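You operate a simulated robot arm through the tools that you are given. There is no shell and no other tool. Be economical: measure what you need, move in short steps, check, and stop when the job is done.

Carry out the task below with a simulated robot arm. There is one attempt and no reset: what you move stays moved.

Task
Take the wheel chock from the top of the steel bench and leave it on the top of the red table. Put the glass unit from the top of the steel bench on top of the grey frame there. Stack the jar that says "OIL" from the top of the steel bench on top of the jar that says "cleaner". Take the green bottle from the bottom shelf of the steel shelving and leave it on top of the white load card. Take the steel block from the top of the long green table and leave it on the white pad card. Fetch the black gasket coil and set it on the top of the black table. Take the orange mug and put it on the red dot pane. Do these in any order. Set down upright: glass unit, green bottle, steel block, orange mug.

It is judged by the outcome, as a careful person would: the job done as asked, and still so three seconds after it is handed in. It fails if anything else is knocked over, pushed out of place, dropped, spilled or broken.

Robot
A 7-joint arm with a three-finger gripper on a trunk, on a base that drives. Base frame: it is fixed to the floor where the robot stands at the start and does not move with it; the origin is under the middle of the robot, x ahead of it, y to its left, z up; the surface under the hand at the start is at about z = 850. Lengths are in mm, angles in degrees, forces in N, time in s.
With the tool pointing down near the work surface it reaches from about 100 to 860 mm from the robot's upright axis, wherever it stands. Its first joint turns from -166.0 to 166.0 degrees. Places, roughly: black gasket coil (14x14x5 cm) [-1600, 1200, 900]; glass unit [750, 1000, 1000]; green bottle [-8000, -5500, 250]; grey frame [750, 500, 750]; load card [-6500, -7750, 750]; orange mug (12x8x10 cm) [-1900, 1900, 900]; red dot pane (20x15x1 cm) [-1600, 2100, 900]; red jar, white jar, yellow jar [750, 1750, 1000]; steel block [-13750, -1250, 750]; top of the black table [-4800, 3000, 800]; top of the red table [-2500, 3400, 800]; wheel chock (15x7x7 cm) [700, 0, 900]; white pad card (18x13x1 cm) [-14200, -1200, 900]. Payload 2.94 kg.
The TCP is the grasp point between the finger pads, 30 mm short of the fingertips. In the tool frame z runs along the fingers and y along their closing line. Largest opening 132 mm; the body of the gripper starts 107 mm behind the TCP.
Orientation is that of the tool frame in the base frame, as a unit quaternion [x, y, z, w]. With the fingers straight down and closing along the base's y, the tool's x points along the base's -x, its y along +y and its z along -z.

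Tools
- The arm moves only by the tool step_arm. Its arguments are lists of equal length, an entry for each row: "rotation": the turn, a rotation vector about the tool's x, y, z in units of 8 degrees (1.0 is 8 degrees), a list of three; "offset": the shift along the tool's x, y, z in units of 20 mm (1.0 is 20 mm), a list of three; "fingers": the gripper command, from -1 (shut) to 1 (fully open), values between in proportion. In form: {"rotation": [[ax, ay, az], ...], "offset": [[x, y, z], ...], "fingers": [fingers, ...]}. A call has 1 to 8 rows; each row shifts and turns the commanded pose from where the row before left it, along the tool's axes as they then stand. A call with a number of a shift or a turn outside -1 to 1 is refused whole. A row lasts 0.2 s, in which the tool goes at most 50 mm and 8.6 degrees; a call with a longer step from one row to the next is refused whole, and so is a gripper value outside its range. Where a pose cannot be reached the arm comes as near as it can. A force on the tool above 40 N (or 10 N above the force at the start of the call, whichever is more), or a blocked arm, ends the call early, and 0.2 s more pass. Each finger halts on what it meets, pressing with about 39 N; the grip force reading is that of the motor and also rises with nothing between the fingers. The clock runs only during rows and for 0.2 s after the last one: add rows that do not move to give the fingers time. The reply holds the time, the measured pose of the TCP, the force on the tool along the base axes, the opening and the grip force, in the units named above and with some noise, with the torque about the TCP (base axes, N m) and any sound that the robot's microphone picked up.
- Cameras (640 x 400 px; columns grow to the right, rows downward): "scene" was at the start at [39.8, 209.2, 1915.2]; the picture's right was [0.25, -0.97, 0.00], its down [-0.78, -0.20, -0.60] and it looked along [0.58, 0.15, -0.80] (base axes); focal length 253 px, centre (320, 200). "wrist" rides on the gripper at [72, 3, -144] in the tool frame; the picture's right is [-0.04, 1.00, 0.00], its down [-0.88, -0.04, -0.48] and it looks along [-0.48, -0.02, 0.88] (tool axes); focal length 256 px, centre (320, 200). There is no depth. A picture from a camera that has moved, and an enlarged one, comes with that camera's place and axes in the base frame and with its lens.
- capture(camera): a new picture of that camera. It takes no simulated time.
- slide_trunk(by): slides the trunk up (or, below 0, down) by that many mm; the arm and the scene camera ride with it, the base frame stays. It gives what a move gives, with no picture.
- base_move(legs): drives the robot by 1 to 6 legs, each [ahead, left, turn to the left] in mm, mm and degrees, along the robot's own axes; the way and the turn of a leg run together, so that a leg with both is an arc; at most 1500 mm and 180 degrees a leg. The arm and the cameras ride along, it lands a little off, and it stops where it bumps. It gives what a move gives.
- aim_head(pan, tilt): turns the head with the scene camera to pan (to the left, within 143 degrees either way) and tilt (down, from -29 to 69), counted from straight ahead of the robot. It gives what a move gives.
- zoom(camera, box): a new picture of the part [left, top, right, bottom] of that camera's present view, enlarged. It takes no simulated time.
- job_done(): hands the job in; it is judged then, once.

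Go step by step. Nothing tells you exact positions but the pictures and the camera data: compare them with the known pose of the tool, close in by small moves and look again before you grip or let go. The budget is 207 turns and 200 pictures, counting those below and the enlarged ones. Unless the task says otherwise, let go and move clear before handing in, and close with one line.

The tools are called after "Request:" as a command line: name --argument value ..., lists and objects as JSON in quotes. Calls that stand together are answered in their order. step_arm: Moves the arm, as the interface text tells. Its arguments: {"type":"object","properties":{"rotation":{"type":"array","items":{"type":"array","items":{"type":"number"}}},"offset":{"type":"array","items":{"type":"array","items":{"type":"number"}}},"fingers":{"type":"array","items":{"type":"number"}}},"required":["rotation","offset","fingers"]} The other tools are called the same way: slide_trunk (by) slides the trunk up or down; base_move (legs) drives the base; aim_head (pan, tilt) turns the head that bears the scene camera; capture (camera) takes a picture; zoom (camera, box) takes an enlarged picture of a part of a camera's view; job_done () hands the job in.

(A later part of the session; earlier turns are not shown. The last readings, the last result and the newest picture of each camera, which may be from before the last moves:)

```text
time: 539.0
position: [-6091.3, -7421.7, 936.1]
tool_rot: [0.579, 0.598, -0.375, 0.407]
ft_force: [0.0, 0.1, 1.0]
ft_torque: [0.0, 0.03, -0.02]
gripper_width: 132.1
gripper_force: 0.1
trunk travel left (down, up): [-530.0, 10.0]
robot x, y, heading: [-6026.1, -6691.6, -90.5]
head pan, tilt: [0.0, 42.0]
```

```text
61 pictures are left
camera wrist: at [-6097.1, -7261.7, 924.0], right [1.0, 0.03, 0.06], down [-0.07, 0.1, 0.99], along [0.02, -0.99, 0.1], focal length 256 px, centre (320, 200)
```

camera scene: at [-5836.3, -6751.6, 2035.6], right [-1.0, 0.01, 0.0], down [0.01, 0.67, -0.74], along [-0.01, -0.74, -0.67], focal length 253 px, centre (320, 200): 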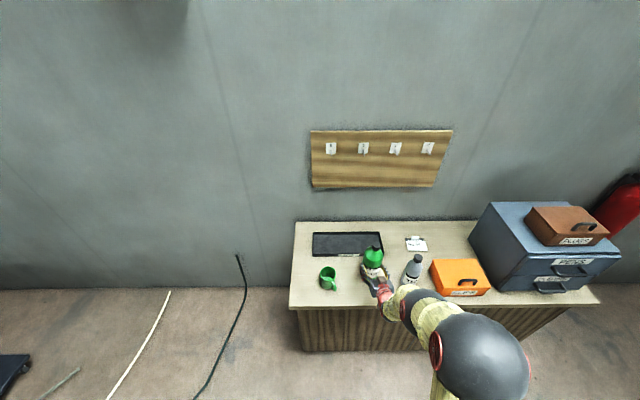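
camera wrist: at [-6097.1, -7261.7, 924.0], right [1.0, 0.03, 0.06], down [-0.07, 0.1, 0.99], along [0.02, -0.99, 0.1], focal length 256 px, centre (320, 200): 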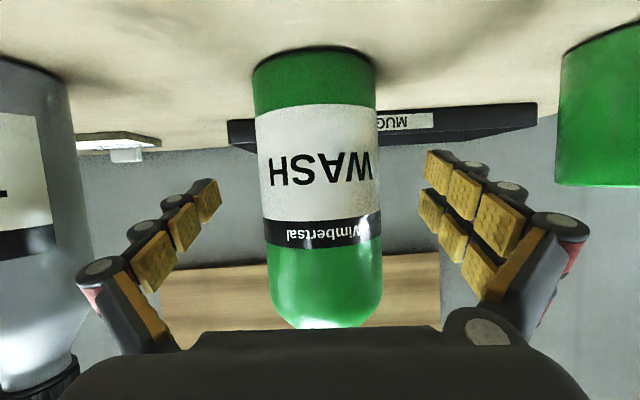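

Standing free. Backing out 350 mm, pitching the tool back to vertical and raising.

Request:
base_move --legs '[[-350, 0, 0]]'

Request:
step_arm --rotation '[[0, 0.5, 0], [0, 1, 0], [0, 1, 0], [0, 1, 0], [0, 1, 0], [0, 1, 0], [0, 1, 0], [0, 1, 0]]' --offset '[[-1, 0, -0.5], [-1, 0, -0.5], [-1, 0, -0.6], [-0.8, 0, -0.7], [-0.7, 0, -0.8], [-0.5, 0, -0.9], [0, 0, -1], [0, 0, -1]]' --fingers '[1, 1, 1, 1, 1, 1, 1, 1]'

Request:
step_arm --rotation '[[0, 0.9, 0], [0, 0, 0], [0, 0, 0], [0, 0, 0]]' --offset '[[0, 0, -1], [0, 0, -1], [0, 0, -1], [0, 0, -1]]' --fingers '[1, 1, 1, 1]'

Request:
capture --camera "scene"

```text
time: 541.3
position: [-6088.2, -7068.2, 935.5]
tool_rot: [0.579, 0.597, -0.377, 0.408]
ft_force: [0.2, 0.6, 0.8]
ft_torque: [0.04, -0.03, -0.01]
gripper_width: 132.1
gripper_force: 0.0
trunk travel left (down, up): [-530.0, 10.0]
robot x, y, heading: [-6017.4, -6341.7, -90.6]
head pan, tilt: [0.0, 42.0]
```

```text
time: 543.1
position: [-6077.5, -7077.5, 1081.2]
tool_rot: [0.677, 0.716, -0.083, 0.147]
ft_force: [0.7, 0.6, -0.2]
ft_torque: [-0.11, 0.01, -0.01]
gripper_width: 131.9
gripper_force: 0.2
out of reach, approached as far as the arm can: row 6, 7, 8
trunk travel left (down, up): [-530.0, 10.0]
robot x, y, heading: [-6016.1, -6340.7, -90.5]
head pan, tilt: [0.0, 42.0]
```

```text
time: 544.1
position: [-6086.0, -7060.5, 1161.5]
tool_rot: [0.68, 0.724, -0.044, 0.103]
ft_force: [0.4, 1.1, 0.0]
ft_torque: [-0.02, 0.03, -0.03]
gripper_width: 131.8
gripper_force: 0.1
trunk travel left (down, up): [-530.0, 10.0]
robot x, y, heading: [-6020.4, -6338.0, -90.7]
head pan, tilt: [0.0, 42.0]
```

```text
60 pictures are left
camera scene: at [-5832.9, -6395.7, 2035.7], right [-1.0, 0.01, 0.0], down [0.01, 0.67, -0.74], along [-0.01, -0.74, -0.67], focal length 253 px, centre (320, 200)
```

scene: 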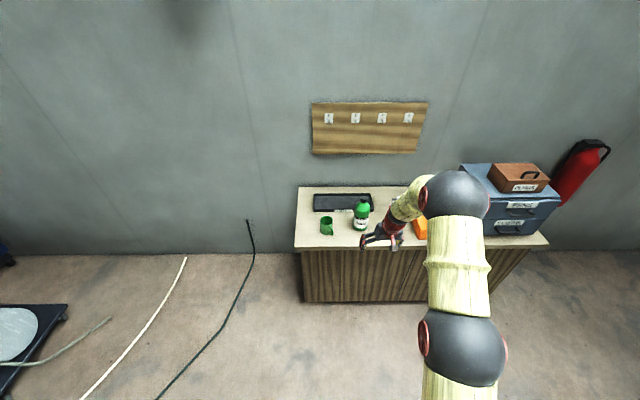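

Tilt remains ~13°. I'll pull the tool back toward the robot and finish levelling.

Request:
step_arm --rotation '[[0, 0, 0], [0, 0, 0], [0, 0, 0], [0.32, 0.75, 0], [0.32, 0.74, 0], [0, 0, 0]]' --offset '[[1, 0, 0], [1, 0, -0.5], [1, 0, -0.5], [0.8, 0, -0.5], [0.8, 0, 0], [0, 0, 0]]' --fingers '[1, 1, 1, 1, 1, 1]'

Request:
capture --camera "wrist"

```text
time: 545.5
position: [-6093.9, -6963.6, 1172.3]
tool_rot: [0.685, 0.729, -0.004, -0.004]
ft_force: [0.4, -0.4, -0.9]
ft_torque: [0.02, 0.0, 0.02]
gripper_width: 131.9
gripper_force: 0.1
trunk travel left (down, up): [-530.0, 10.0]
robot x, y, heading: [-6025.1, -6339.8, -90.8]
head pan, tilt: [0.0, 42.0]
```

```text
59 pictures are left
camera wrist: at [-6094.7, -6892.2, 1316.2], right [1.0, 0.02, -0.01], down [0.02, -0.88, 0.48], along [0.0, -0.48, -0.88], focal length 256 px, centre (320, 200)
```

wrist: 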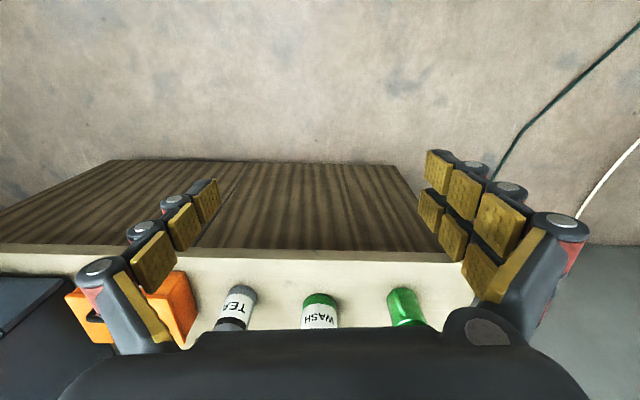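

Now vertical. Driving forward so the bottle is within reach, at safe height.

Request:
base_move --legs '[[350, 0, 0]]'

Request:
capture --camera "wrist"

Request:
capture --camera "scene"

```text
time: 547.7
position: [-6099.1, -7314.4, 1172.2]
tool_rot: [0.686, 0.728, -0.004, -0.004]
ft_force: [0.2, -0.2, -0.3]
ft_torque: [0.0, 0.01, -0.01]
gripper_width: 131.8
gripper_force: 0.1
trunk travel left (down, up): [-530.0, 10.0]
robot x, y, heading: [-6026.3, -6690.4, -90.8]
head pan, tilt: [0.0, 42.0]
```

```text
58 pictures are left
camera wrist: at [-6100.4, -7242.4, 1315.6], right [1.0, 0.02, -0.01], down [0.02, -0.88, 0.48], along [0.0, -0.48, -0.88], focal length 256 px, centre (320, 200)
```

wrist: 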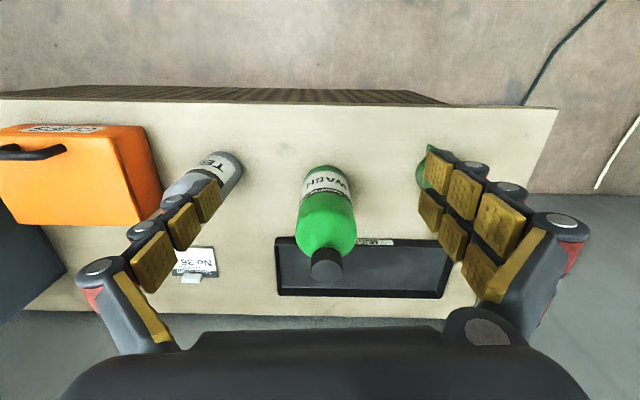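

```text
57 pictures are left
camera scene: at [-5837.2, -6748.4, 2035.6], right [-1.0, 0.01, 0.0], down [0.01, 0.67, -0.74], along [-0.01, -0.74, -0.67], focal length 253 px, centre (320, 200)
```

scene: 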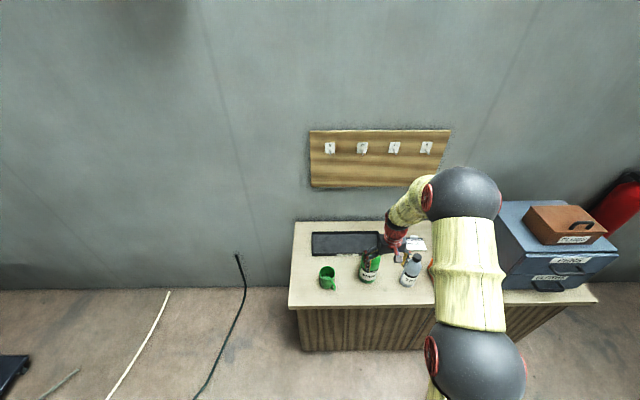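

Bottle axis ≈(-6091,-7453), top z≈1084. Moving above it, still at z≈1172.

Request:
step_arm --rotation '[[0, 0, 0], [0, 0, 0], [0, 0, 0], [0, 0, 0], [0, 0, 0], [0, 0, 0], [0, 0, 0], [0, 0, 0]]' --offset '[[-1, 0, 0], [-1, 0, 0], [-1, 0, 0], [-1, 0, 0], [-1, 0, 0], [-1, 0, 0], [-0.95, 0, 0], [0, 0, 0]]' --fingers '[1, 1, 1, 1, 1, 1, 1, 1]'

Request:
capture --camera "wrist"

Request:
zoom --camera "scene" --box '[320, 190, 460, 310]'

```text
time: 549.5
position: [-6091.1, -7452.3, 1173.6]
tool_rot: [0.686, 0.727, -0.004, -0.003]
ft_force: [0.4, -0.2, -0.2]
ft_torque: [-0.01, -0.01, -0.04]
gripper_width: 131.8
gripper_force: 0.1
trunk travel left (down, up): [-530.0, 10.0]
robot x, y, heading: [-6022.3, -6689.0, -90.6]
head pan, tilt: [0.0, 42.0]
```

```text
56 pictures are left
camera wrist: at [-6092.5, -7379.3, 1315.5], right [1.0, 0.02, -0.01], down [0.02, -0.88, 0.48], along [0.0, -0.48, -0.88], focal length 256 px, centre (320, 200)
```

wrist: 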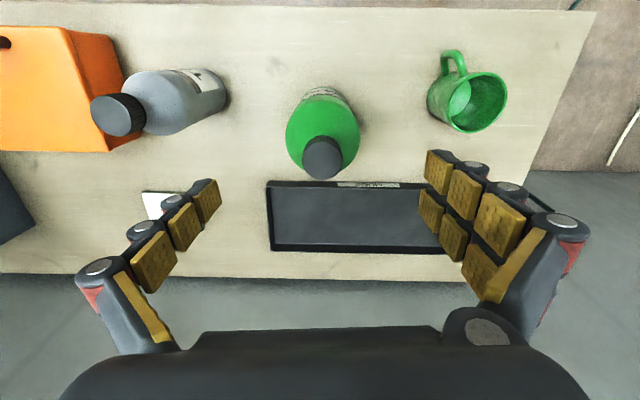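

```text
3.33 times, centred on (390, 250) of scene
camera zoom: at [-5837.2, -6746.2, 2035.7], right [-1.0, 0.01, 0.0], down [0.01, 0.67, -0.74], along [-0.01, -0.74, -0.67], focal length 844 px, centre (87, 33)
```

zoom: 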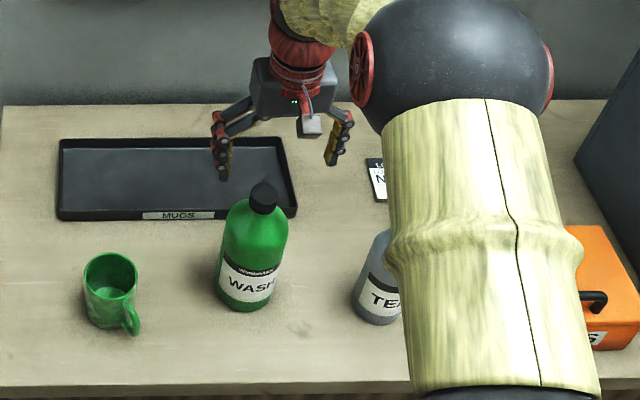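

Cap centred at about (-6090,-7458). Lowering around the bottle to z≈1000.

Request:
step_arm --rotation '[[0, 0, 0], [0, 0, 0], [0, 0, 0], [0, 0, 0], [0, 0, 0], [0, 0, 0], [0, 0, 0], [0, 0, 0]]' --offset '[[-0.25, 0, 1], [0, 0, 1], [0, 0, 1], [0, 0, 1], [0, 0, 1], [0, 0, 1], [0, 0, 1], [0, 0, 1]]' --fingers '[1, 1, 1, 1, 1, 1, 1, 1]'

Request:
capture --camera "wrist"

Request:
zoom --camera "scene" --box '[320, 190, 460, 310]'

```text
time: 551.3
position: [-6092.4, -7460.0, 1011.0]
tool_rot: [0.686, 0.728, -0.005, -0.004]
ft_force: [0.4, -0.2, 1.3]
ft_torque: [0.07, 0.03, 0.0]
gripper_width: 132.0
gripper_force: 0.0
trunk travel left (down, up): [-530.0, 10.0]
robot x, y, heading: [-6026.7, -6690.9, -90.7]
head pan, tilt: [0.0, 42.0]
```

```text
54 pictures are left
camera wrist: at [-6093.7, -7386.6, 1154.1], right [1.0, 0.02, -0.01], down [0.02, -0.88, 0.48], along [0.0, -0.48, -0.88], focal length 256 px, centre (320, 200)
```

wrist: 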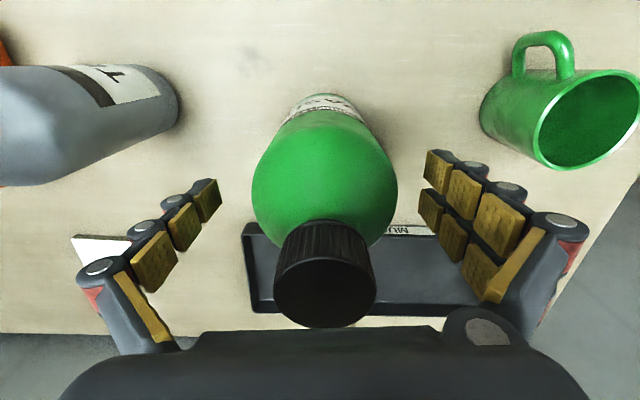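

```text
3.33 times, centred on (390, 250) of scene
camera zoom: at [-5837.2, -6747.5, 2035.7], right [-1.0, 0.01, 0.0], down [0.01, 0.67, -0.74], along [-0.01, -0.74, -0.67], focal length 844 px, centre (87, 33)
```

zoom: 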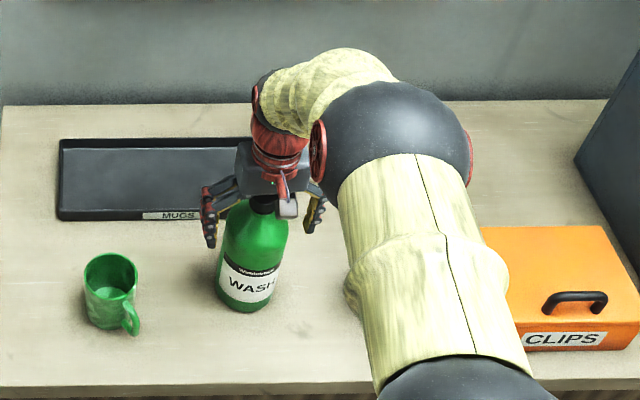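

Good clearance over the cap. Lowering 14 mm more and closing on the body.

Request:
step_arm --rotation '[[0, 0, 0], [0, 0, 0], [0, 0, 0], [0, 0, 0], [0, 0, 0], [0, 0, 0], [0, 0, 0]]' --offset '[[0, 0, 0.75], [0, 0, 0], [0, 0, 0], [0, 0, 0], [0, 0, 0], [0, 0, 0], [0, 0, 0]]' --fingers '[1, 0.7, 0.5, 0.3, 0, -1, -1]'

Request:
step_arm --rotation '[[0, 0, 0], [0, 0, 0], [0, 0, 0], [0, 0, 0], [0, 0, 0], [0, 0, 0]]' --offset '[[0, 0, -0.4], [0, 0, -0.8], [0, 0, -1], [0, 0, -1], [0, 0, -1], [0, 0, 0]]' --fingers '[-1, -1, -1, -1, -1, -1]'

Request:
capture --camera "wrist"

Request:
zoom --camera "scene" --box '[320, 190, 460, 310]'

```text
time: 552.9
position: [-6094.2, -7458.4, 997.1]
tool_rot: [0.686, 0.728, -0.004, -0.004]
ft_force: [4.0, -0.2, 2.8]
ft_torque: [-0.03, -0.17, 0.01]
gripper_width: 89.0
gripper_force: 31.3
trunk travel left (down, up): [-530.0, 10.0]
robot x, y, heading: [-6026.0, -6689.4, -90.6]
head pan, tilt: [0.0, 42.0]
```

```text
time: 554.3
position: [-6091.8, -7458.9, 1079.2]
tool_rot: [0.685, 0.728, -0.005, -0.004]
ft_force: [-0.7, -0.3, -9.5]
ft_torque: [0.04, -0.01, 0.01]
gripper_width: 88.7
gripper_force: 39.0
trunk travel left (down, up): [-530.0, 10.0]
robot x, y, heading: [-6020.8, -6691.6, -91.1]
head pan, tilt: [0.0, 42.0]
```

```text
52 pictures are left
camera wrist: at [-6091.8, -7386.3, 1222.6], right [1.0, 0.02, -0.01], down [0.02, -0.88, 0.48], along [0.0, -0.48, -0.88], focal length 256 px, centre (320, 200)
```

wrist: 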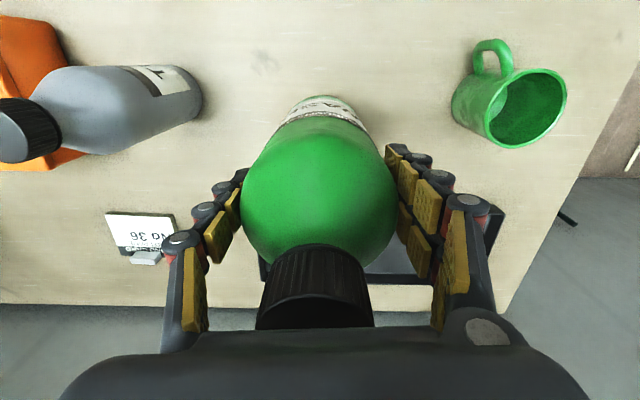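

```text
3.33 times, centred on (390, 250) of scene
camera zoom: at [-5837.3, -6748.5, 2035.6], right [-1.0, 0.01, 0.0], down [0.01, 0.67, -0.74], along [-0.01, -0.74, -0.67], focal length 844 px, centre (87, 33)
```

zoom: 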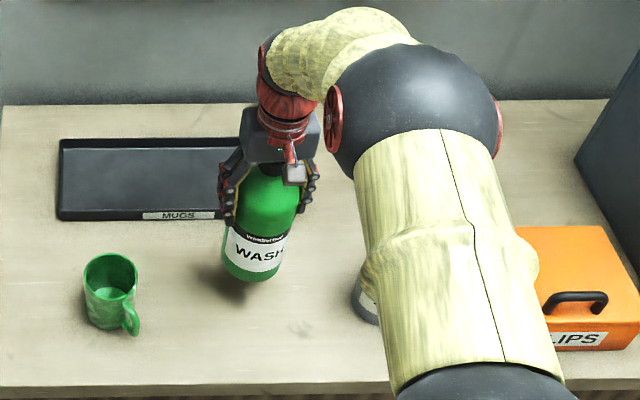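

Held vertically (0.95 kg). Raising a bit, retracting 60 mm, then moving the base forward and right so the bottle passes behind TEA to the card.

Request:
step_arm --rotation '[[0, 0, 0], [0, 0, 0], [0, 0, 0], [0, 0, 0]]' --offset '[[0.75, 0, -0.8], [0.75, 0, -0.8], [0.75, 0, 0], [0.75, 0, 0]]' --fingers '[-1, -1, -1, -1]'

Request:
base_move --legs '[[255, 0, 0]]'

Request:
base_move --legs '[[0, -290, 0]]'

Request:
capture --camera "wrist"

Request:
capture --camera "scene"

```text
time: 555.3
position: [-6095.6, -7397.2, 1113.0]
tool_rot: [0.686, 0.728, -0.005, -0.004]
ft_force: [-0.5, 0.1, -8.2]
ft_torque: [0.03, 0.02, 0.02]
gripper_width: 88.6
gripper_force: 38.5
trunk travel left (down, up): [-530.0, 10.0]
robot x, y, heading: [-6025.6, -6690.9, -90.8]
head pan, tilt: [0.0, 42.0]
```

```text
time: 557.2
position: [-6097.8, -7658.6, 1111.6]
tool_rot: [0.685, 0.729, -0.004, -0.005]
ft_force: [0.3, -1.4, -9.3]
ft_torque: [0.1, 0.01, 0.04]
gripper_width: 88.6
gripper_force: 38.9
trunk travel left (down, up): [-530.0, 10.0]
robot x, y, heading: [-6027.4, -6949.4, -90.7]
head pan, tilt: [0.0, 42.0]
```

```text
time: 559.2
position: [-6383.1, -7655.0, 1112.4]
tool_rot: [0.685, 0.729, -0.004, -0.003]
ft_force: [-1.3, 0.3, -8.1]
ft_torque: [0.09, -0.04, 0.0]
gripper_width: 88.5
gripper_force: 38.9
trunk travel left (down, up): [-530.0, 10.0]
robot x, y, heading: [-6314.7, -6950.7, -90.7]
head pan, tilt: [0.0, 42.0]
```

```text
50 pictures are left
camera wrist: at [-6384.2, -7582.0, 1255.8], right [1.0, 0.02, -0.01], down [0.02, -0.88, 0.48], along [0.0, -0.48, -0.88], focal length 256 px, centre (320, 200)
```

wrist: 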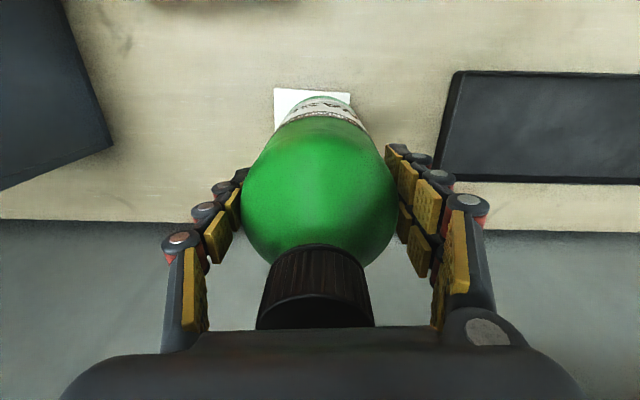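

```text
49 pictures are left
camera scene: at [-6128.2, -7003.7, 2035.8], right [-1.0, 0.01, 0.0], down [0.01, 0.67, -0.74], along [-0.01, -0.74, -0.67], focal length 253 px, centre (320, 200)
```

scene: 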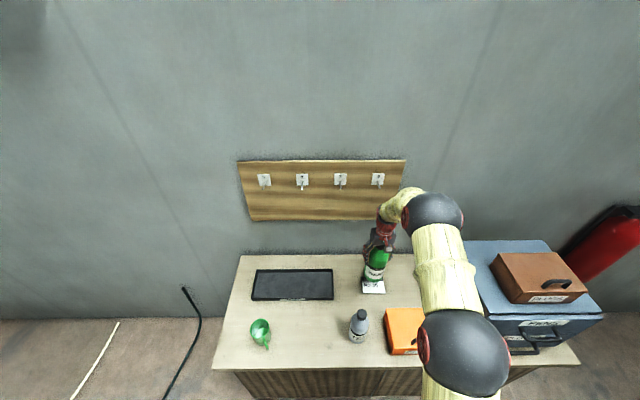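

Card spans x≈-6451…-6344, y≈-7617…-7706 with its clip at the back. Nudging to (-6397,-7647) and lowering.

Request:
step_arm --rotation '[[0, 0, 0], [0, 0, 0], [0, 0, 0], [0, 0, 0], [0, 0, 0], [0, 0, 0]]' --offset '[[0.4, -0.7, 0], [0, 0, 1], [0, 0, 1], [0, 0, 1], [0, 0, 1], [0, 0, 0.4]]' --fingers '[-1, -1, -1, -1, -1, -1]'

Request:
zoom --camera "scene" --box '[310, 220, 450, 340]'

Request:
capture --camera "wrist"

```text
time: 560.6
position: [-6398.0, -7647.2, 1024.2]
tool_rot: [0.685, 0.729, -0.004, -0.004]
ft_force: [0.1, 0.9, -7.2]
ft_torque: [0.17, 0.01, 0.02]
gripper_width: 88.7
gripper_force: 38.9
trunk travel left (down, up): [-530.0, 10.0]
robot x, y, heading: [-6311.0, -6947.2, -90.5]
head pan, tilt: [0.0, 42.0]
```

```text
3.33 times, centred on (380, 280) of scene
camera zoom: at [-6126.2, -7003.5, 2035.7], right [-1.0, 0.01, 0.0], down [0.01, 0.67, -0.74], along [-0.01, -0.74, -0.67], focal length 844 px, centre (120, -67)
```

zoom: 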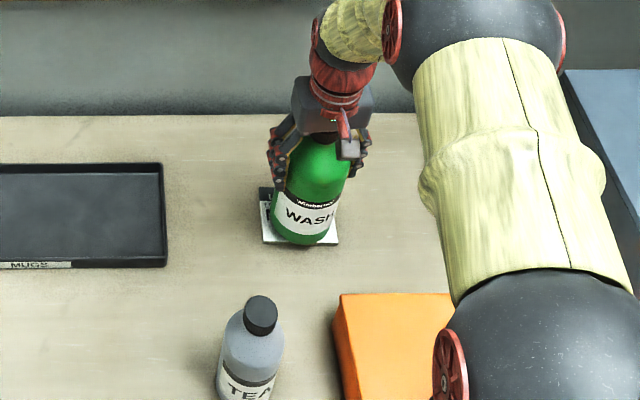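

```text
47 pictures are left
camera wrist: at [-6399.2, -7575.5, 1167.4], right [1.0, 0.02, -0.01], down [0.02, -0.88, 0.48], along [0.0, -0.48, -0.88], focal length 256 px, centre (320, 200)
```

wrist: 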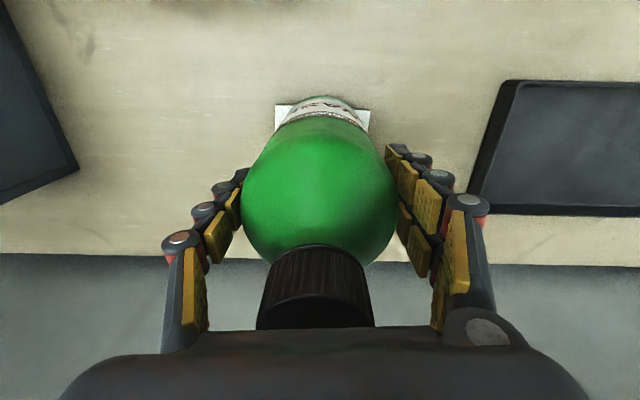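

Well centred over the card. Easing down to contact.

Request:
step_arm --rotation '[[0, 0, 0], [0, 0, 0], [0, 0, 0], [0, 0, 0], [0, 0, 0], [0, 0, 0], [0, 0, 0], [0, 0, 0]]' --offset '[[-0.2, 0, 0.3], [0, 0, 0.2], [0, 0, 0.15], [0, 0, 0.1], [0, 0, 0.1], [0, 0, 0.1], [0, 0, 0.1], [0, 0, 0]]' --fingers '[-1, -1, -1, -1, -1, -1, -1, -1]'

```text
time: 562.4
position: [-6397.2, -7651.8, 1008.5]
tool_rot: [0.685, 0.729, -0.006, -0.002]
ft_force: [3.1, 3.0, 21.8]
ft_torque: [0.26, -0.14, 0.19]
gripper_width: 88.6
gripper_force: 39.0
trunk travel left (down, up): [-530.0, 10.0]
robot x, y, heading: [-6314.9, -6942.2, -90.1]
head pan, tilt: [0.0, 42.0]
```

Contact at z≈1008 (card ~10 mm thick). Releasing carefully.

Request:
step_arm --rotation '[[0, 0, 0], [0, 0, 0], [0, 0, 0], [0, 0, 0], [0, 0, 0], [0, 0, 0], [0, 0, 0]]' --offset '[[0, 0, -0.08], [0, 0, 0], [0, 0, 0], [0, 0, 0], [0, 0, 0], [0, 0, 0], [0, 0, 0]]' --fingers '[-1, 0.34, 0.38, 0.45, 0.6, 0.8, 0.8]'

Request:
zoom --camera "scene" --box '[310, 220, 450, 340]'

Request:
step_arm --rotation '[[0, 0, 0], [0, 0, 0], [0, 0, 0], [0, 0, 0], [0, 0, 0], [0, 0, 0], [0, 0, 0], [0, 0, 0]]' --offset '[[0, 0, -0.5], [0, 0, -1], [0, 0, -1], [0, 0, -1], [0, 0, -1], [0, 0, -1], [0, 0, -1], [0, 0, -1]]' --fingers '[0.8, 0.8, 0.8, 0.8, 0.8, 0.8, 0.8, 0.8]'

Request:
capture --camera "wrist"

```text
time: 564.0
position: [-6397.9, -7651.4, 1004.4]
tool_rot: [0.685, 0.728, -0.004, -0.004]
ft_force: [-0.4, -0.4, 0.0]
ft_torque: [-0.01, -0.01, 0.0]
gripper_width: 118.9
gripper_force: 0.0
trunk travel left (down, up): [-530.0, 10.0]
robot x, y, heading: [-6313.4, -6947.7, -90.5]
head pan, tilt: [0.0, 42.0]
```

```text
3.33 times, centred on (380, 280) of scene
camera zoom: at [-6126.3, -7002.9, 2035.7], right [-1.0, 0.01, 0.0], down [0.01, 0.67, -0.74], along [-0.01, -0.74, -0.67], focal length 844 px, centre (120, -67)
```

zoom: 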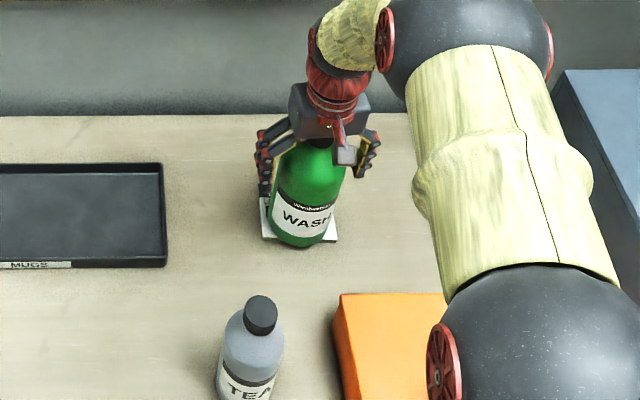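

```text
time: 565.8
position: [-6395.0, -7651.4, 1156.4]
tool_rot: [0.684, 0.729, -0.004, -0.004]
ft_force: [0.1, 0.9, 0.5]
ft_torque: [-0.03, 0.04, -0.04]
gripper_width: 118.8
gripper_force: 0.0
trunk travel left (down, up): [-530.0, 10.0]
robot x, y, heading: [-6310.9, -6946.2, -90.8]
head pan, tilt: [0.0, 42.0]
```

```text
45 pictures are left
camera wrist: at [-6396.3, -7578.7, 1299.6], right [1.0, 0.02, -0.01], down [0.02, -0.88, 0.48], along [0.0, -0.48, -0.88], focal length 256 px, centre (320, 200)
```

wrist: 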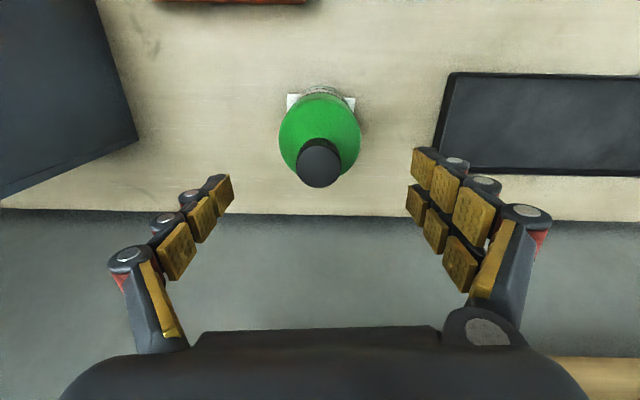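

Bottle stands on the load card. Raising, backing off, turning west and driving up to the main aisle toward the long green table.

Request:
step_arm --rotation '[[0, 0, 0], [0, 0, 0], [0, 0, 0], [0, 0, 0], [0, 0, 0], [0, 0, 0], [0, 0, 0], [0, 0, 0]]' --offset '[[0, 0, -1], [0, 0, -1], [0.5, 0, -1], [1, 0, -1], [1, 0, -1], [1, 0, -1], [1, 0, 0], [1, 0, 0]]' --fingers '[1, 1, 1, 1, 1, 1, 1, 1]'

Request:
step_arm --rotation '[[0, 0, 0], [0, 0, 0], [0, 0, 0], [0, 0, 0], [0, 0, 0], [0, 0, 0], [0, 0, 0], [0, 0, 0]]' --offset '[[1, 0, 0], [1, 0, 0], [1, 0, 0], [1, 0, 0], [1, 0, 0], [1, 0, 0], [1, 0, 0], [1, 0, 0]]' --fingers '[1, 1, 1, 1, 1, 1, 1, 1]'

Request:
base_move --legs '[[-1000, 0, 0], [0, 0, -90], [430, -1400, 0], [0, -1450, 0], [0, -1450, 0]]'

Request:
aim_head --pan 0 --tilt 15

Request:
capture --camera "scene"

```text
time: 567.6
position: [-6400.6, -7540.8, 1276.1]
tool_rot: [0.685, 0.729, -0.005, -0.003]
ft_force: [0.5, -0.1, -0.7]
ft_torque: [-0.08, -0.03, 0.0]
gripper_width: 132.0
gripper_force: 0.0
trunk travel left (down, up): [-530.0, 10.0]
robot x, y, heading: [-6310.2, -6946.5, -90.5]
head pan, tilt: [0.0, 42.0]
```

```text
time: 569.4
position: [-6411.2, -7380.1, 1274.9]
tool_rot: [0.685, 0.729, -0.005, -0.004]
ft_force: [0.3, 0.5, -0.2]
ft_torque: [0.01, 0.0, -0.01]
gripper_width: 132.1
gripper_force: 0.1
trunk travel left (down, up): [-530.0, 10.0]
robot x, y, heading: [-6314.2, -6949.2, -90.7]
head pan, tilt: [0.0, 42.0]
```

```text
time: 598.8
position: [-7269.0, -1581.0, 1273.9]
tool_rot: [0.999, 0.042, 0.0, -0.005]
ft_force: [0.1, -0.8, 0.2]
ft_torque: [0.0, 0.0, 0.0]
gripper_width: 132.2
gripper_force: 0.0
trunk travel left (down, up): [-530.0, 10.0]
robot x, y, heading: [-6836.1, -1672.6, -179.5]
head pan, tilt: [0.0, 42.0]
```

```text
time: 599.7
position: [-7270.3, -1582.7, 1276.4]
tool_rot: [0.999, 0.043, -0.001, -0.006]
ft_force: [0.5, -1.1, 0.8]
ft_torque: [0.02, -0.01, -0.01]
gripper_width: 132.0
gripper_force: 0.0
trunk travel left (down, up): [-530.0, 10.0]
robot x, y, heading: [-6831.8, -1669.1, -179.4]
head pan, tilt: [0.0, 15.0]
```

```text
44 pictures are left
camera scene: at [-6897.4, -1861.4, 2078.1], right [-0.01, 1.0, 0.0], down [0.26, 0.0, -0.97], along [-0.97, -0.01, -0.26], focal length 253 px, centre (320, 200)
```

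scene: 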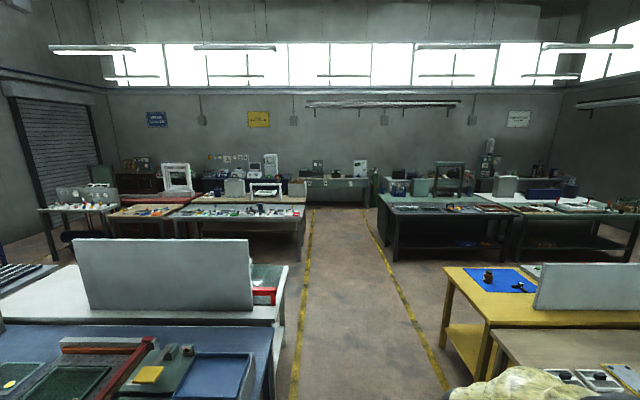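

Aisle is clear along y≈-1430. Driving west down it.

Request:
base_move --legs '[[0, -240, 0], [1450, 0, 0], [1450, 0, 0], [1450, 0, 0], [1000, 0, 0]]'

Request:
aim_head --pan 0 --tilt 30

Request:
capture --camera "scene"

```text
time: 626.8
position: [-12656.4, -1474.3, 1274.9]
tool_rot: [0.999, 0.046, -0.001, -0.006]
ft_force: [-1.1, -0.2, 0.1]
ft_torque: [0.01, 0.01, 0.03]
gripper_width: 131.8
gripper_force: 0.0
trunk travel left (down, up): [-530.0, 10.0]
robot x, y, heading: [-12217.6, -1555.8, -178.9]
head pan, tilt: [0.0, 15.0]
```

```text
time: 627.6
position: [-12655.6, -1474.6, 1274.9]
tool_rot: [0.999, 0.047, 0.0, -0.006]
ft_force: [0.4, -0.2, 0.0]
ft_torque: [0.03, 0.04, 0.01]
gripper_width: 132.1
gripper_force: 0.1
trunk travel left (down, up): [-530.0, 10.0]
robot x, y, heading: [-12219.5, -1561.5, -179.0]
head pan, tilt: [0.0, 30.0]
```

```text
43 pictures are left
camera scene: at [-12278.4, -1749.5, 2054.1], right [-0.02, 1.0, 0.0], down [0.5, 0.01, -0.87], along [-0.87, -0.02, -0.5], focal length 253 px, centre (320, 200)
```

scene: 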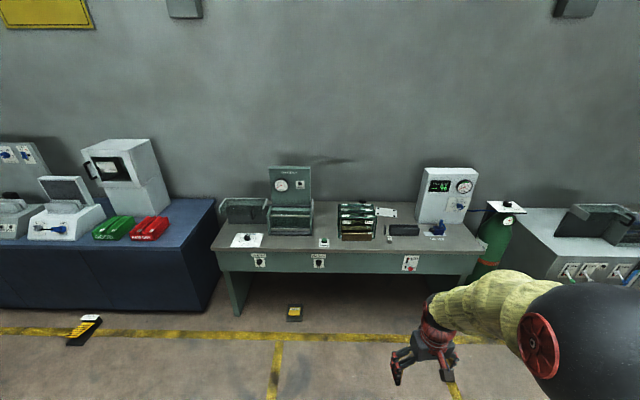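

Request:
zoom --camera "scene" --box '[210, 150, 500, 290]'

```text
2.21 times, centred on (355, 220) of scene
camera zoom: at [-12278.4, -1749.5, 2054.1], right [-0.02, 1.0, 0.0], down [0.5, 0.01, -0.87], along [-0.87, -0.02, -0.5], focal length 559 px, centre (243, 156)
```

zoom: 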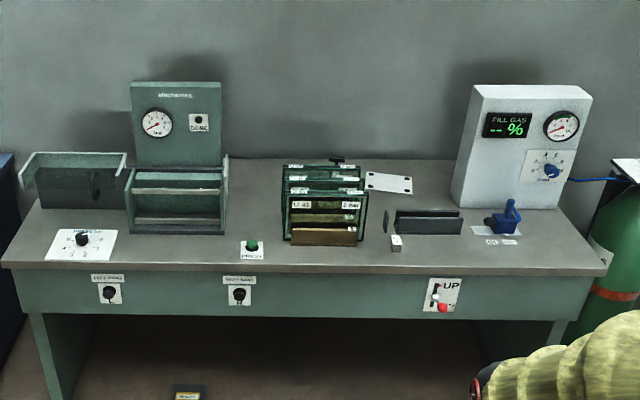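

The steel block (small grey cube) is at ≈(-13780,-1266) and the white pad card at ≈(-14155,-1220). Approaching.

Request:
base_move --legs '[[850, -280, 0]]'

Request:
capture --camera "wrist"

Request:
aim_head --pan 0 --tilt 45

Request:
zoom --camera "scene" --box '[220, 120, 500, 300]'

```text
time: 632.4
position: [-13535.3, -1210.8, 1275.0]
tool_rot: [0.999, 0.046, -0.001, -0.006]
ft_force: [0.1, -0.2, 0.1]
ft_torque: [-0.04, -0.02, -0.04]
gripper_width: 132.1
gripper_force: 0.1
trunk travel left (down, up): [-530.0, 10.0]
robot x, y, heading: [-13095.4, -1301.7, -178.9]
head pan, tilt: [0.0, 30.0]
```

```text
41 pictures are left
camera wrist: at [-13464.1, -1210.0, 1418.5], right [0.05, -1.0, -0.01], down [-0.88, -0.05, 0.48], along [-0.48, -0.01, -0.88], focal length 256 px, centre (320, 200)
```

wrist: 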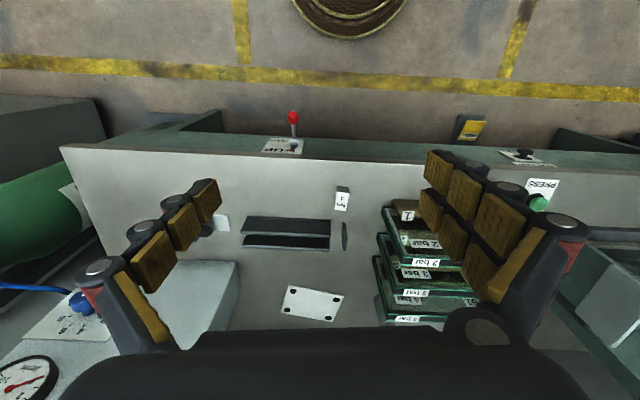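

```text
time: 633.2
position: [-13534.5, -1212.4, 1276.4]
tool_rot: [0.999, 0.046, 0.001, -0.007]
ft_force: [0.3, 0.5, 0.3]
ft_torque: [0.01, 0.0, -0.01]
gripper_width: 131.8
gripper_force: 0.1
trunk travel left (down, up): [-530.0, 10.0]
robot x, y, heading: [-13096.4, -1295.3, -178.8]
head pan, tilt: [0.0, 45.0]
```

```text
2.22 times, centred on (360, 210) of scene
camera zoom: at [-13148.9, -1487.4, 2031.5], right [-0.02, 1.0, 0.0], down [0.71, 0.01, -0.71], along [-0.71, -0.01, -0.71], focal length 563 px, centre (231, 178)
```

zoom: 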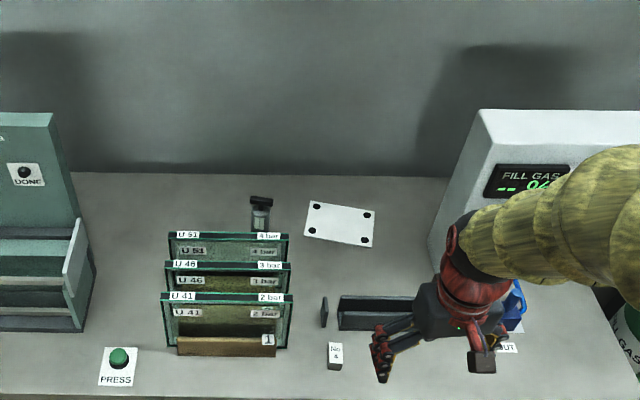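

Request:
zoom --camera "wrist" --box '[210, 170, 420, 330]'

Request:
zoom --camera "scene" --box '[340, 210, 440, 300]'

```text
2.50 times, centred on (315, 250) of wrist
camera zoom: at [-13463.7, -1210.2, 1418.7], right [0.05, -1.0, -0.01], down [-0.88, -0.05, 0.48], along [-0.48, -0.01, -0.88], focal length 640 px, centre (332, 75)
```

zoom: 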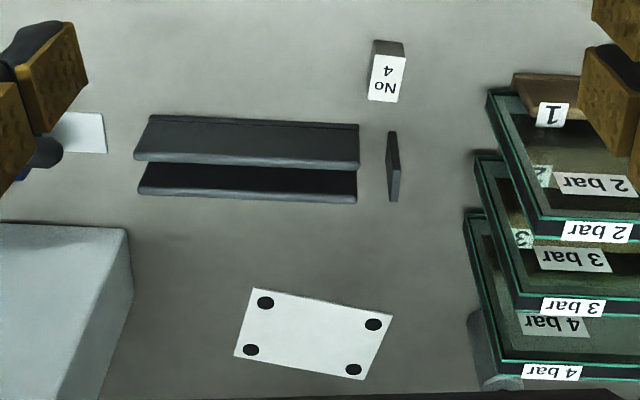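

```text
4.44 times, centred on (390, 255) of scene
camera zoom: at [-13148.9, -1487.4, 2031.5], right [-0.02, 1.0, 0.0], down [0.71, 0.01, -0.71], along [-0.71, -0.01, -0.71], focal length 1126 px, centre (9, -44)
```

zoom: 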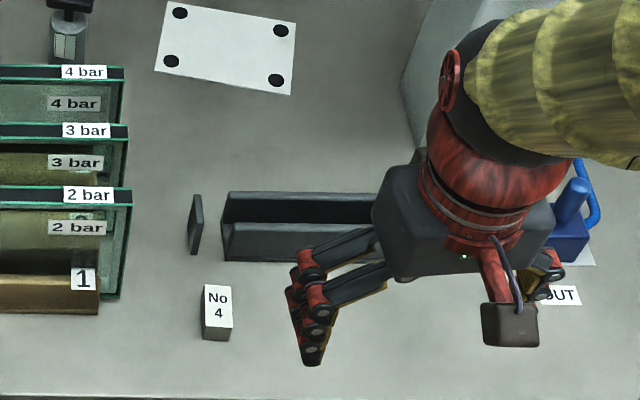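

The block "No 4" is ~33×42×44 mm, aligned with the axes; the card's centre is ≈(-14149,-1207). Driving 285 mm closer so both are in reach, then moving above the block.

Request:
base_move --legs '[[285, 0, 0]]'

Request:
step_arm --rotation '[[0, 0, 0.66], [0, 0, 0], [0, 0, 0], [0, 0, 0], [0, 0, 0]]' --offset '[[0.7, 0.5, 1], [0.7, 0.5, 1], [0.7, 0.5, 1], [0.7, 0.5, 1], [0.7, 0.6, 1]]' --fingers '[0.3, 0.3, 0.3, 0.3, 0.3]'

Request:
capture --camera "wrist"

```text
time: 635.2
position: [-13819.8, -1217.6, 1275.3]
tool_rot: [0.999, 0.045, 0.0, -0.005]
ft_force: [-1.3, 1.0, -0.7]
ft_torque: [-0.03, -0.04, 0.02]
gripper_width: 132.1
gripper_force: 0.1
trunk travel left (down, up): [-530.0, 10.0]
robot x, y, heading: [-13383.1, -1301.6, -179.1]
head pan, tilt: [0.0, 45.0]
```

```text
time: 636.4
position: [-13747.9, -1265.8, 1174.9]
tool_rot: [1.0, -0.001, 0.0, -0.006]
ft_force: [0.4, 0.1, 0.0]
ft_torque: [0.01, -0.03, -0.01]
gripper_width: 85.7
gripper_force: 0.1
trunk travel left (down, up): [-530.0, 10.0]
robot x, y, heading: [-13383.3, -1303.5, -179.0]
head pan, tilt: [0.0, 45.0]
```

```text
37 pictures are left
camera wrist: at [-13676.2, -1270.7, 1317.8], right [-0.05, -1.0, -0.01], down [-0.88, 0.03, 0.48], along [-0.48, 0.03, -0.88], focal length 256 px, centre (320, 200)
```

wrist: 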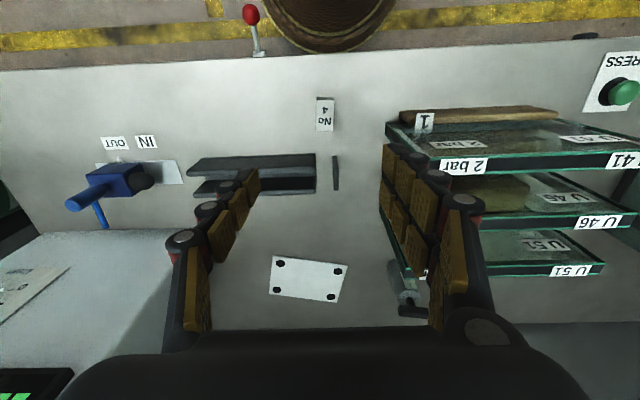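

Block at ≈(-13752,-1270). Lowering partway to verify.

Request:
step_arm --rotation '[[0, 0, 0], [0, 0, 0], [0, 0, 0], [0, 0, 0], [0, 0, 0], [0, 0, 0], [0, 0, 0], [0, 0, 0]]' --offset '[[-0.2, 0.2, 1], [0, 0, 1], [0, 0, 1], [0, 0, 1], [0, 0, 1], [0, 0, 1], [0, 0, 1], [0, 0, 1]]' --fingers '[0.3, 0.3, 0.3, 0.3, 0.3, 0.3, 0.3, 0.3]'

Request:
step_arm --rotation '[[0, 0, 0], [0, 0, 0], [0, 0, 0]]' --offset '[[0, 0, 1], [0, 0, 1], [0, 0, 1]]' --fingers '[0.3, 0.3, 0.3]'

Request:
capture --camera "wrist"

Request:
zoom --camera "scene" --box '[330, 220, 460, 340]'

```text
time: 638.2
position: [-13753.7, -1267.4, 1013.7]
tool_rot: [1.0, -0.001, -0.001, -0.006]
ft_force: [0.9, -0.5, -0.6]
ft_torque: [-0.03, -0.02, 0.0]
gripper_width: 85.5
gripper_force: 0.0
trunk travel left (down, up): [-530.0, 10.0]
robot x, y, heading: [-13383.8, -1304.1, -178.9]
head pan, tilt: [0.0, 45.0]
```

```text
time: 639.0
position: [-13753.9, -1267.1, 955.0]
tool_rot: [1.0, -0.001, -0.001, -0.006]
ft_force: [-1.1, -0.1, -0.2]
ft_torque: [0.0, -0.04, -0.01]
gripper_width: 85.7
gripper_force: 0.0
trunk travel left (down, up): [-530.0, 10.0]
robot x, y, heading: [-13384.7, -1300.2, -178.9]
head pan, tilt: [0.0, 45.0]
```

```text
36 pictures are left
camera wrist: at [-13682.3, -1272.0, 1098.2], right [-0.05, -1.0, -0.01], down [-0.88, 0.03, 0.48], along [-0.48, 0.03, -0.88], focal length 256 px, centre (320, 200)
```

wrist: 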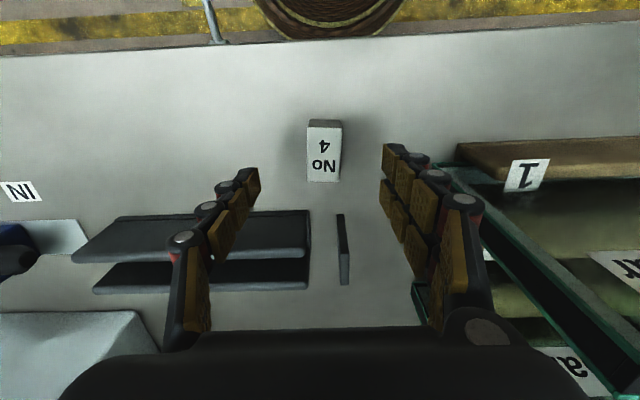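

```text
3.33 times, centred on (395, 280) of scene
camera zoom: at [-13434.6, -1492.7, 2031.4], right [-0.02, 1.0, 0.0], down [0.71, 0.01, -0.71], along [-0.71, -0.01, -0.71], focal length 844 px, centre (70, -67)
```

zoom: 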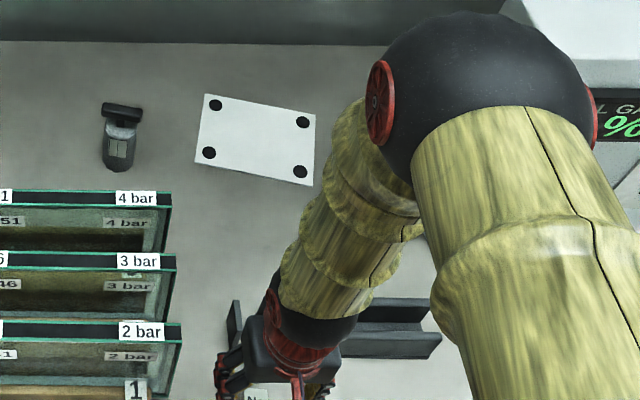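

Consistent (block top z≈892). Lowering to z≈887 and closing.

Request:
step_arm --rotation '[[0, 0, 0], [0, 0, 0], [0, 0, 0], [0, 0, 0], [0, 0, 0]]' --offset '[[0, 0.15, 1], [0, 0, 1], [0, 0, 0.8], [0, 0, 0.6], [0, 0, 0]]' --fingers '[0.3, 0.3, 0.3, 0.3, 0.3]'

Request:
capture --camera "wrist"

Request:
step_arm --rotation '[[0, 0, 0], [0, 0, 0], [0, 0, 0], [0, 0, 0], [0, 0, 0], [0, 0, 0]]' --offset '[[0, 0, 0], [0, 0, 0], [0, 0, 0], [0, 0, 0], [0, 0, 0], [0, 0, 0]]' --fingers '[0, -0.3, -0.5, -1, -1, -1]'

Request:
step_arm --rotation '[[0, 0, 0], [0, 0, 0], [0, 0, 0], [0, 0, 0], [0, 0, 0]]' --offset '[[0, 0, -0.4], [0, 0, -0.8], [0, 0, -1], [0, 0, -1], [0, 0, 0]]' --fingers '[-1, -1, -1, -1, -1]'

Request:
capture --camera "wrist"

```text
time: 640.2
position: [-13752.6, -1269.6, 885.1]
tool_rot: [1.0, -0.001, -0.001, -0.005]
ft_force: [0.7, -0.6, -0.5]
ft_torque: [-0.02, -0.01, 0.0]
gripper_width: 85.8
gripper_force: 0.0
trunk travel left (down, up): [-530.0, 10.0]
robot x, y, heading: [-13385.6, -1304.6, -178.8]
head pan, tilt: [0.0, 45.0]
```

```text
34 pictures are left
camera wrist: at [-13681.0, -1275.0, 1029.0], right [-0.05, -1.0, -0.01], down [-0.88, 0.03, 0.48], along [-0.48, 0.03, -0.88], focal length 256 px, centre (320, 200)
```

wrist: 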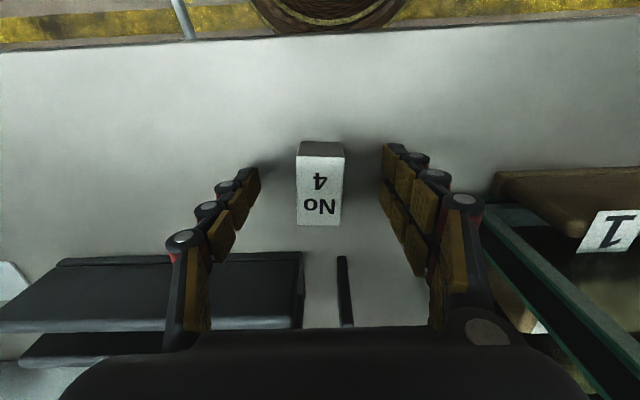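

```text
time: 641.6
position: [-13753.3, -1269.0, 886.3]
tool_rot: [1.0, -0.001, 0.0, -0.006]
ft_force: [0.3, -1.1, 1.6]
ft_torque: [0.01, -0.01, 0.02]
gripper_width: 29.4
gripper_force: 29.1
trunk travel left (down, up): [-530.0, 10.0]
robot x, y, heading: [-13386.5, -1305.7, -178.9]
head pan, tilt: [0.0, 45.0]
```

```text
time: 642.8
position: [-13752.2, -1272.5, 949.8]
tool_rot: [1.0, -0.001, -0.001, -0.006]
ft_force: [-0.5, -0.2, -2.2]
ft_torque: [0.02, -0.03, 0.01]
gripper_width: 29.4
gripper_force: 39.3
trunk travel left (down, up): [-530.0, 10.0]
robot x, y, heading: [-13383.5, -1300.0, -179.0]
head pan, tilt: [0.0, 45.0]
```

```text
33 pictures are left
camera wrist: at [-13681.5, -1276.4, 1093.5], right [-0.05, -1.0, -0.01], down [-0.88, 0.03, 0.48], along [-0.48, 0.03, -0.88], focal length 256 px, centre (320, 200)
```

wrist: 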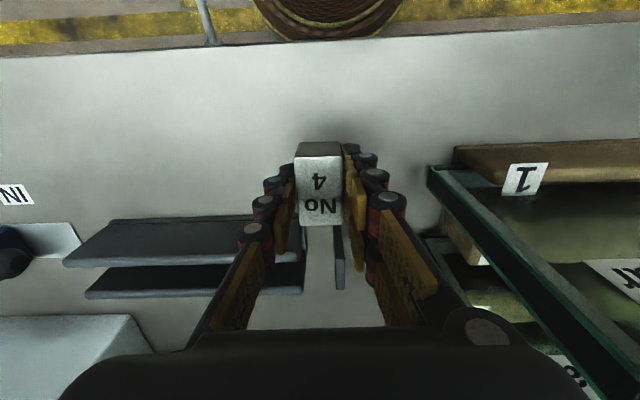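

Block held. Rising, shifting left, then moving over the card.

Request:
step_arm --rotation '[[0, 0, 0], [0, 0, 0], [0, 0, 0], [0, 0, 0], [0, 0, 0], [0, 0, 0], [0, 0, 0], [0, 0, 0]]' --offset '[[0, -0.3, -1], [0, -0.4, -1], [0, -0.4, -1], [0, -0.4, -1], [0, -0.4, -1], [0, -0.4, -1], [0, -0.4, -1], [0, -0.5, -1]]' --fingers '[-1, -1, -1, -1, -1, -1, -1, -1]'

Request:
step_arm --rotation '[[0, 0, 0], [0, 0, 0], [0, 0, 0], [0, 0, 0], [0, 0, 0], [0, 0, 0], [0, 0, 0], [0, 0, 0]]' --offset '[[-1, 0, 0], [-1, 0, 0], [-1, 0, 0], [-1, 0, 0], [-1, 0, 0], [-1, 0, 0], [-1, 0, 0], [-1, 0, 0]]' --fingers '[-1, -1, -1, -1, -1, -1, -1, -1]'

Request:
step_arm --rotation '[[0, 0, 0], [0, 0, 0], [0, 0, 0], [0, 0, 0], [0, 0, 0], [0, 0, 0], [0, 0, 0], [0, 0, 0]]' --offset '[[-1, 0, 0], [-1, 0, 0], [-1, 0, 0], [-1, 0, 0], [-1, 0, 0], [-1, 0, 0], [-1, 0, 0], [-1, 0, 0]]' --fingers '[-1, -1, -1, -1, -1, -1, -1, -1]'

Request:
capture --camera "wrist"

Request:
capture --camera "scene"

```text
time: 644.6
position: [-13752.0, -1208.4, 1112.1]
tool_rot: [1.0, -0.001, 0.0, -0.006]
ft_force: [0.7, 0.5, -1.2]
ft_torque: [0.02, 0.0, 0.0]
gripper_width: 29.2
gripper_force: 38.8
trunk travel left (down, up): [-530.0, 10.0]
robot x, y, heading: [-13385.4, -1298.8, -179.0]
head pan, tilt: [0.0, 45.0]
```

```text
time: 646.4
position: [-13913.8, -1206.5, 1109.6]
tool_rot: [1.0, -0.002, 0.001, -0.005]
ft_force: [-0.2, -0.2, -2.3]
ft_torque: [-0.01, -0.01, -0.02]
gripper_width: 29.1
gripper_force: 39.0
trunk travel left (down, up): [-530.0, 10.0]
robot x, y, heading: [-13384.9, -1304.0, -179.1]
head pan, tilt: [0.0, 45.0]
```

```text
time: 648.2
position: [-14072.6, -1208.3, 1111.9]
tool_rot: [1.0, -0.001, 0.001, -0.005]
ft_force: [0.6, 0.4, -2.3]
ft_torque: [0.01, 0.0, 0.0]
gripper_width: 29.1
gripper_force: 38.8
trunk travel left (down, up): [-530.0, 10.0]
robot x, y, heading: [-13384.7, -1304.5, -179.2]
head pan, tilt: [0.0, 45.0]
```

```text
32 pictures are left
camera wrist: at [-14003.1, -1213.8, 1254.7], right [-0.05, -1.0, -0.01], down [-0.88, 0.04, 0.48], along [-0.47, 0.03, -0.88], focal length 256 px, centre (320, 200)
```

wrist: 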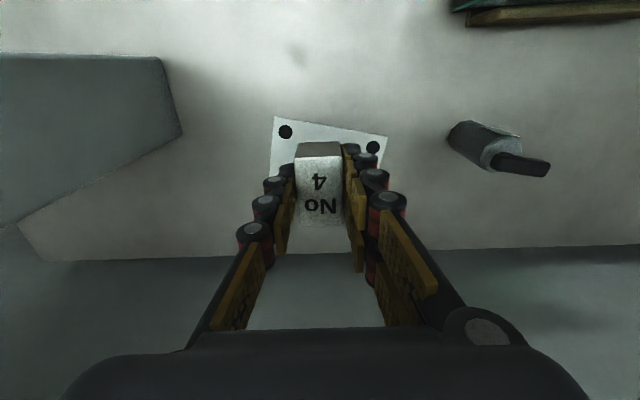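

```text
31 pictures are left
camera scene: at [-13435.4, -1492.6, 2031.3], right [-0.02, 1.0, 0.0], down [0.71, 0.01, -0.71], along [-0.71, -0.01, -0.71], focal length 253 px, centre (320, 200)
```

scene: 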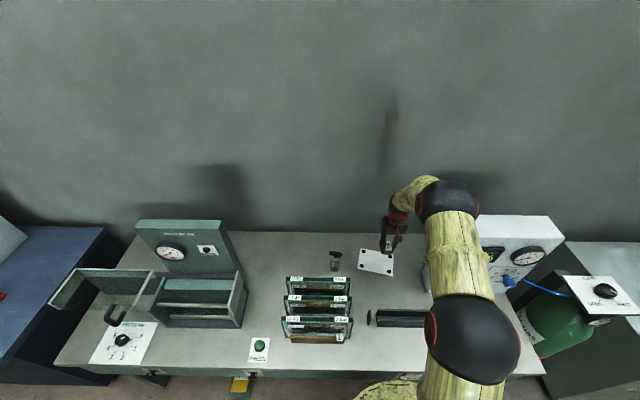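

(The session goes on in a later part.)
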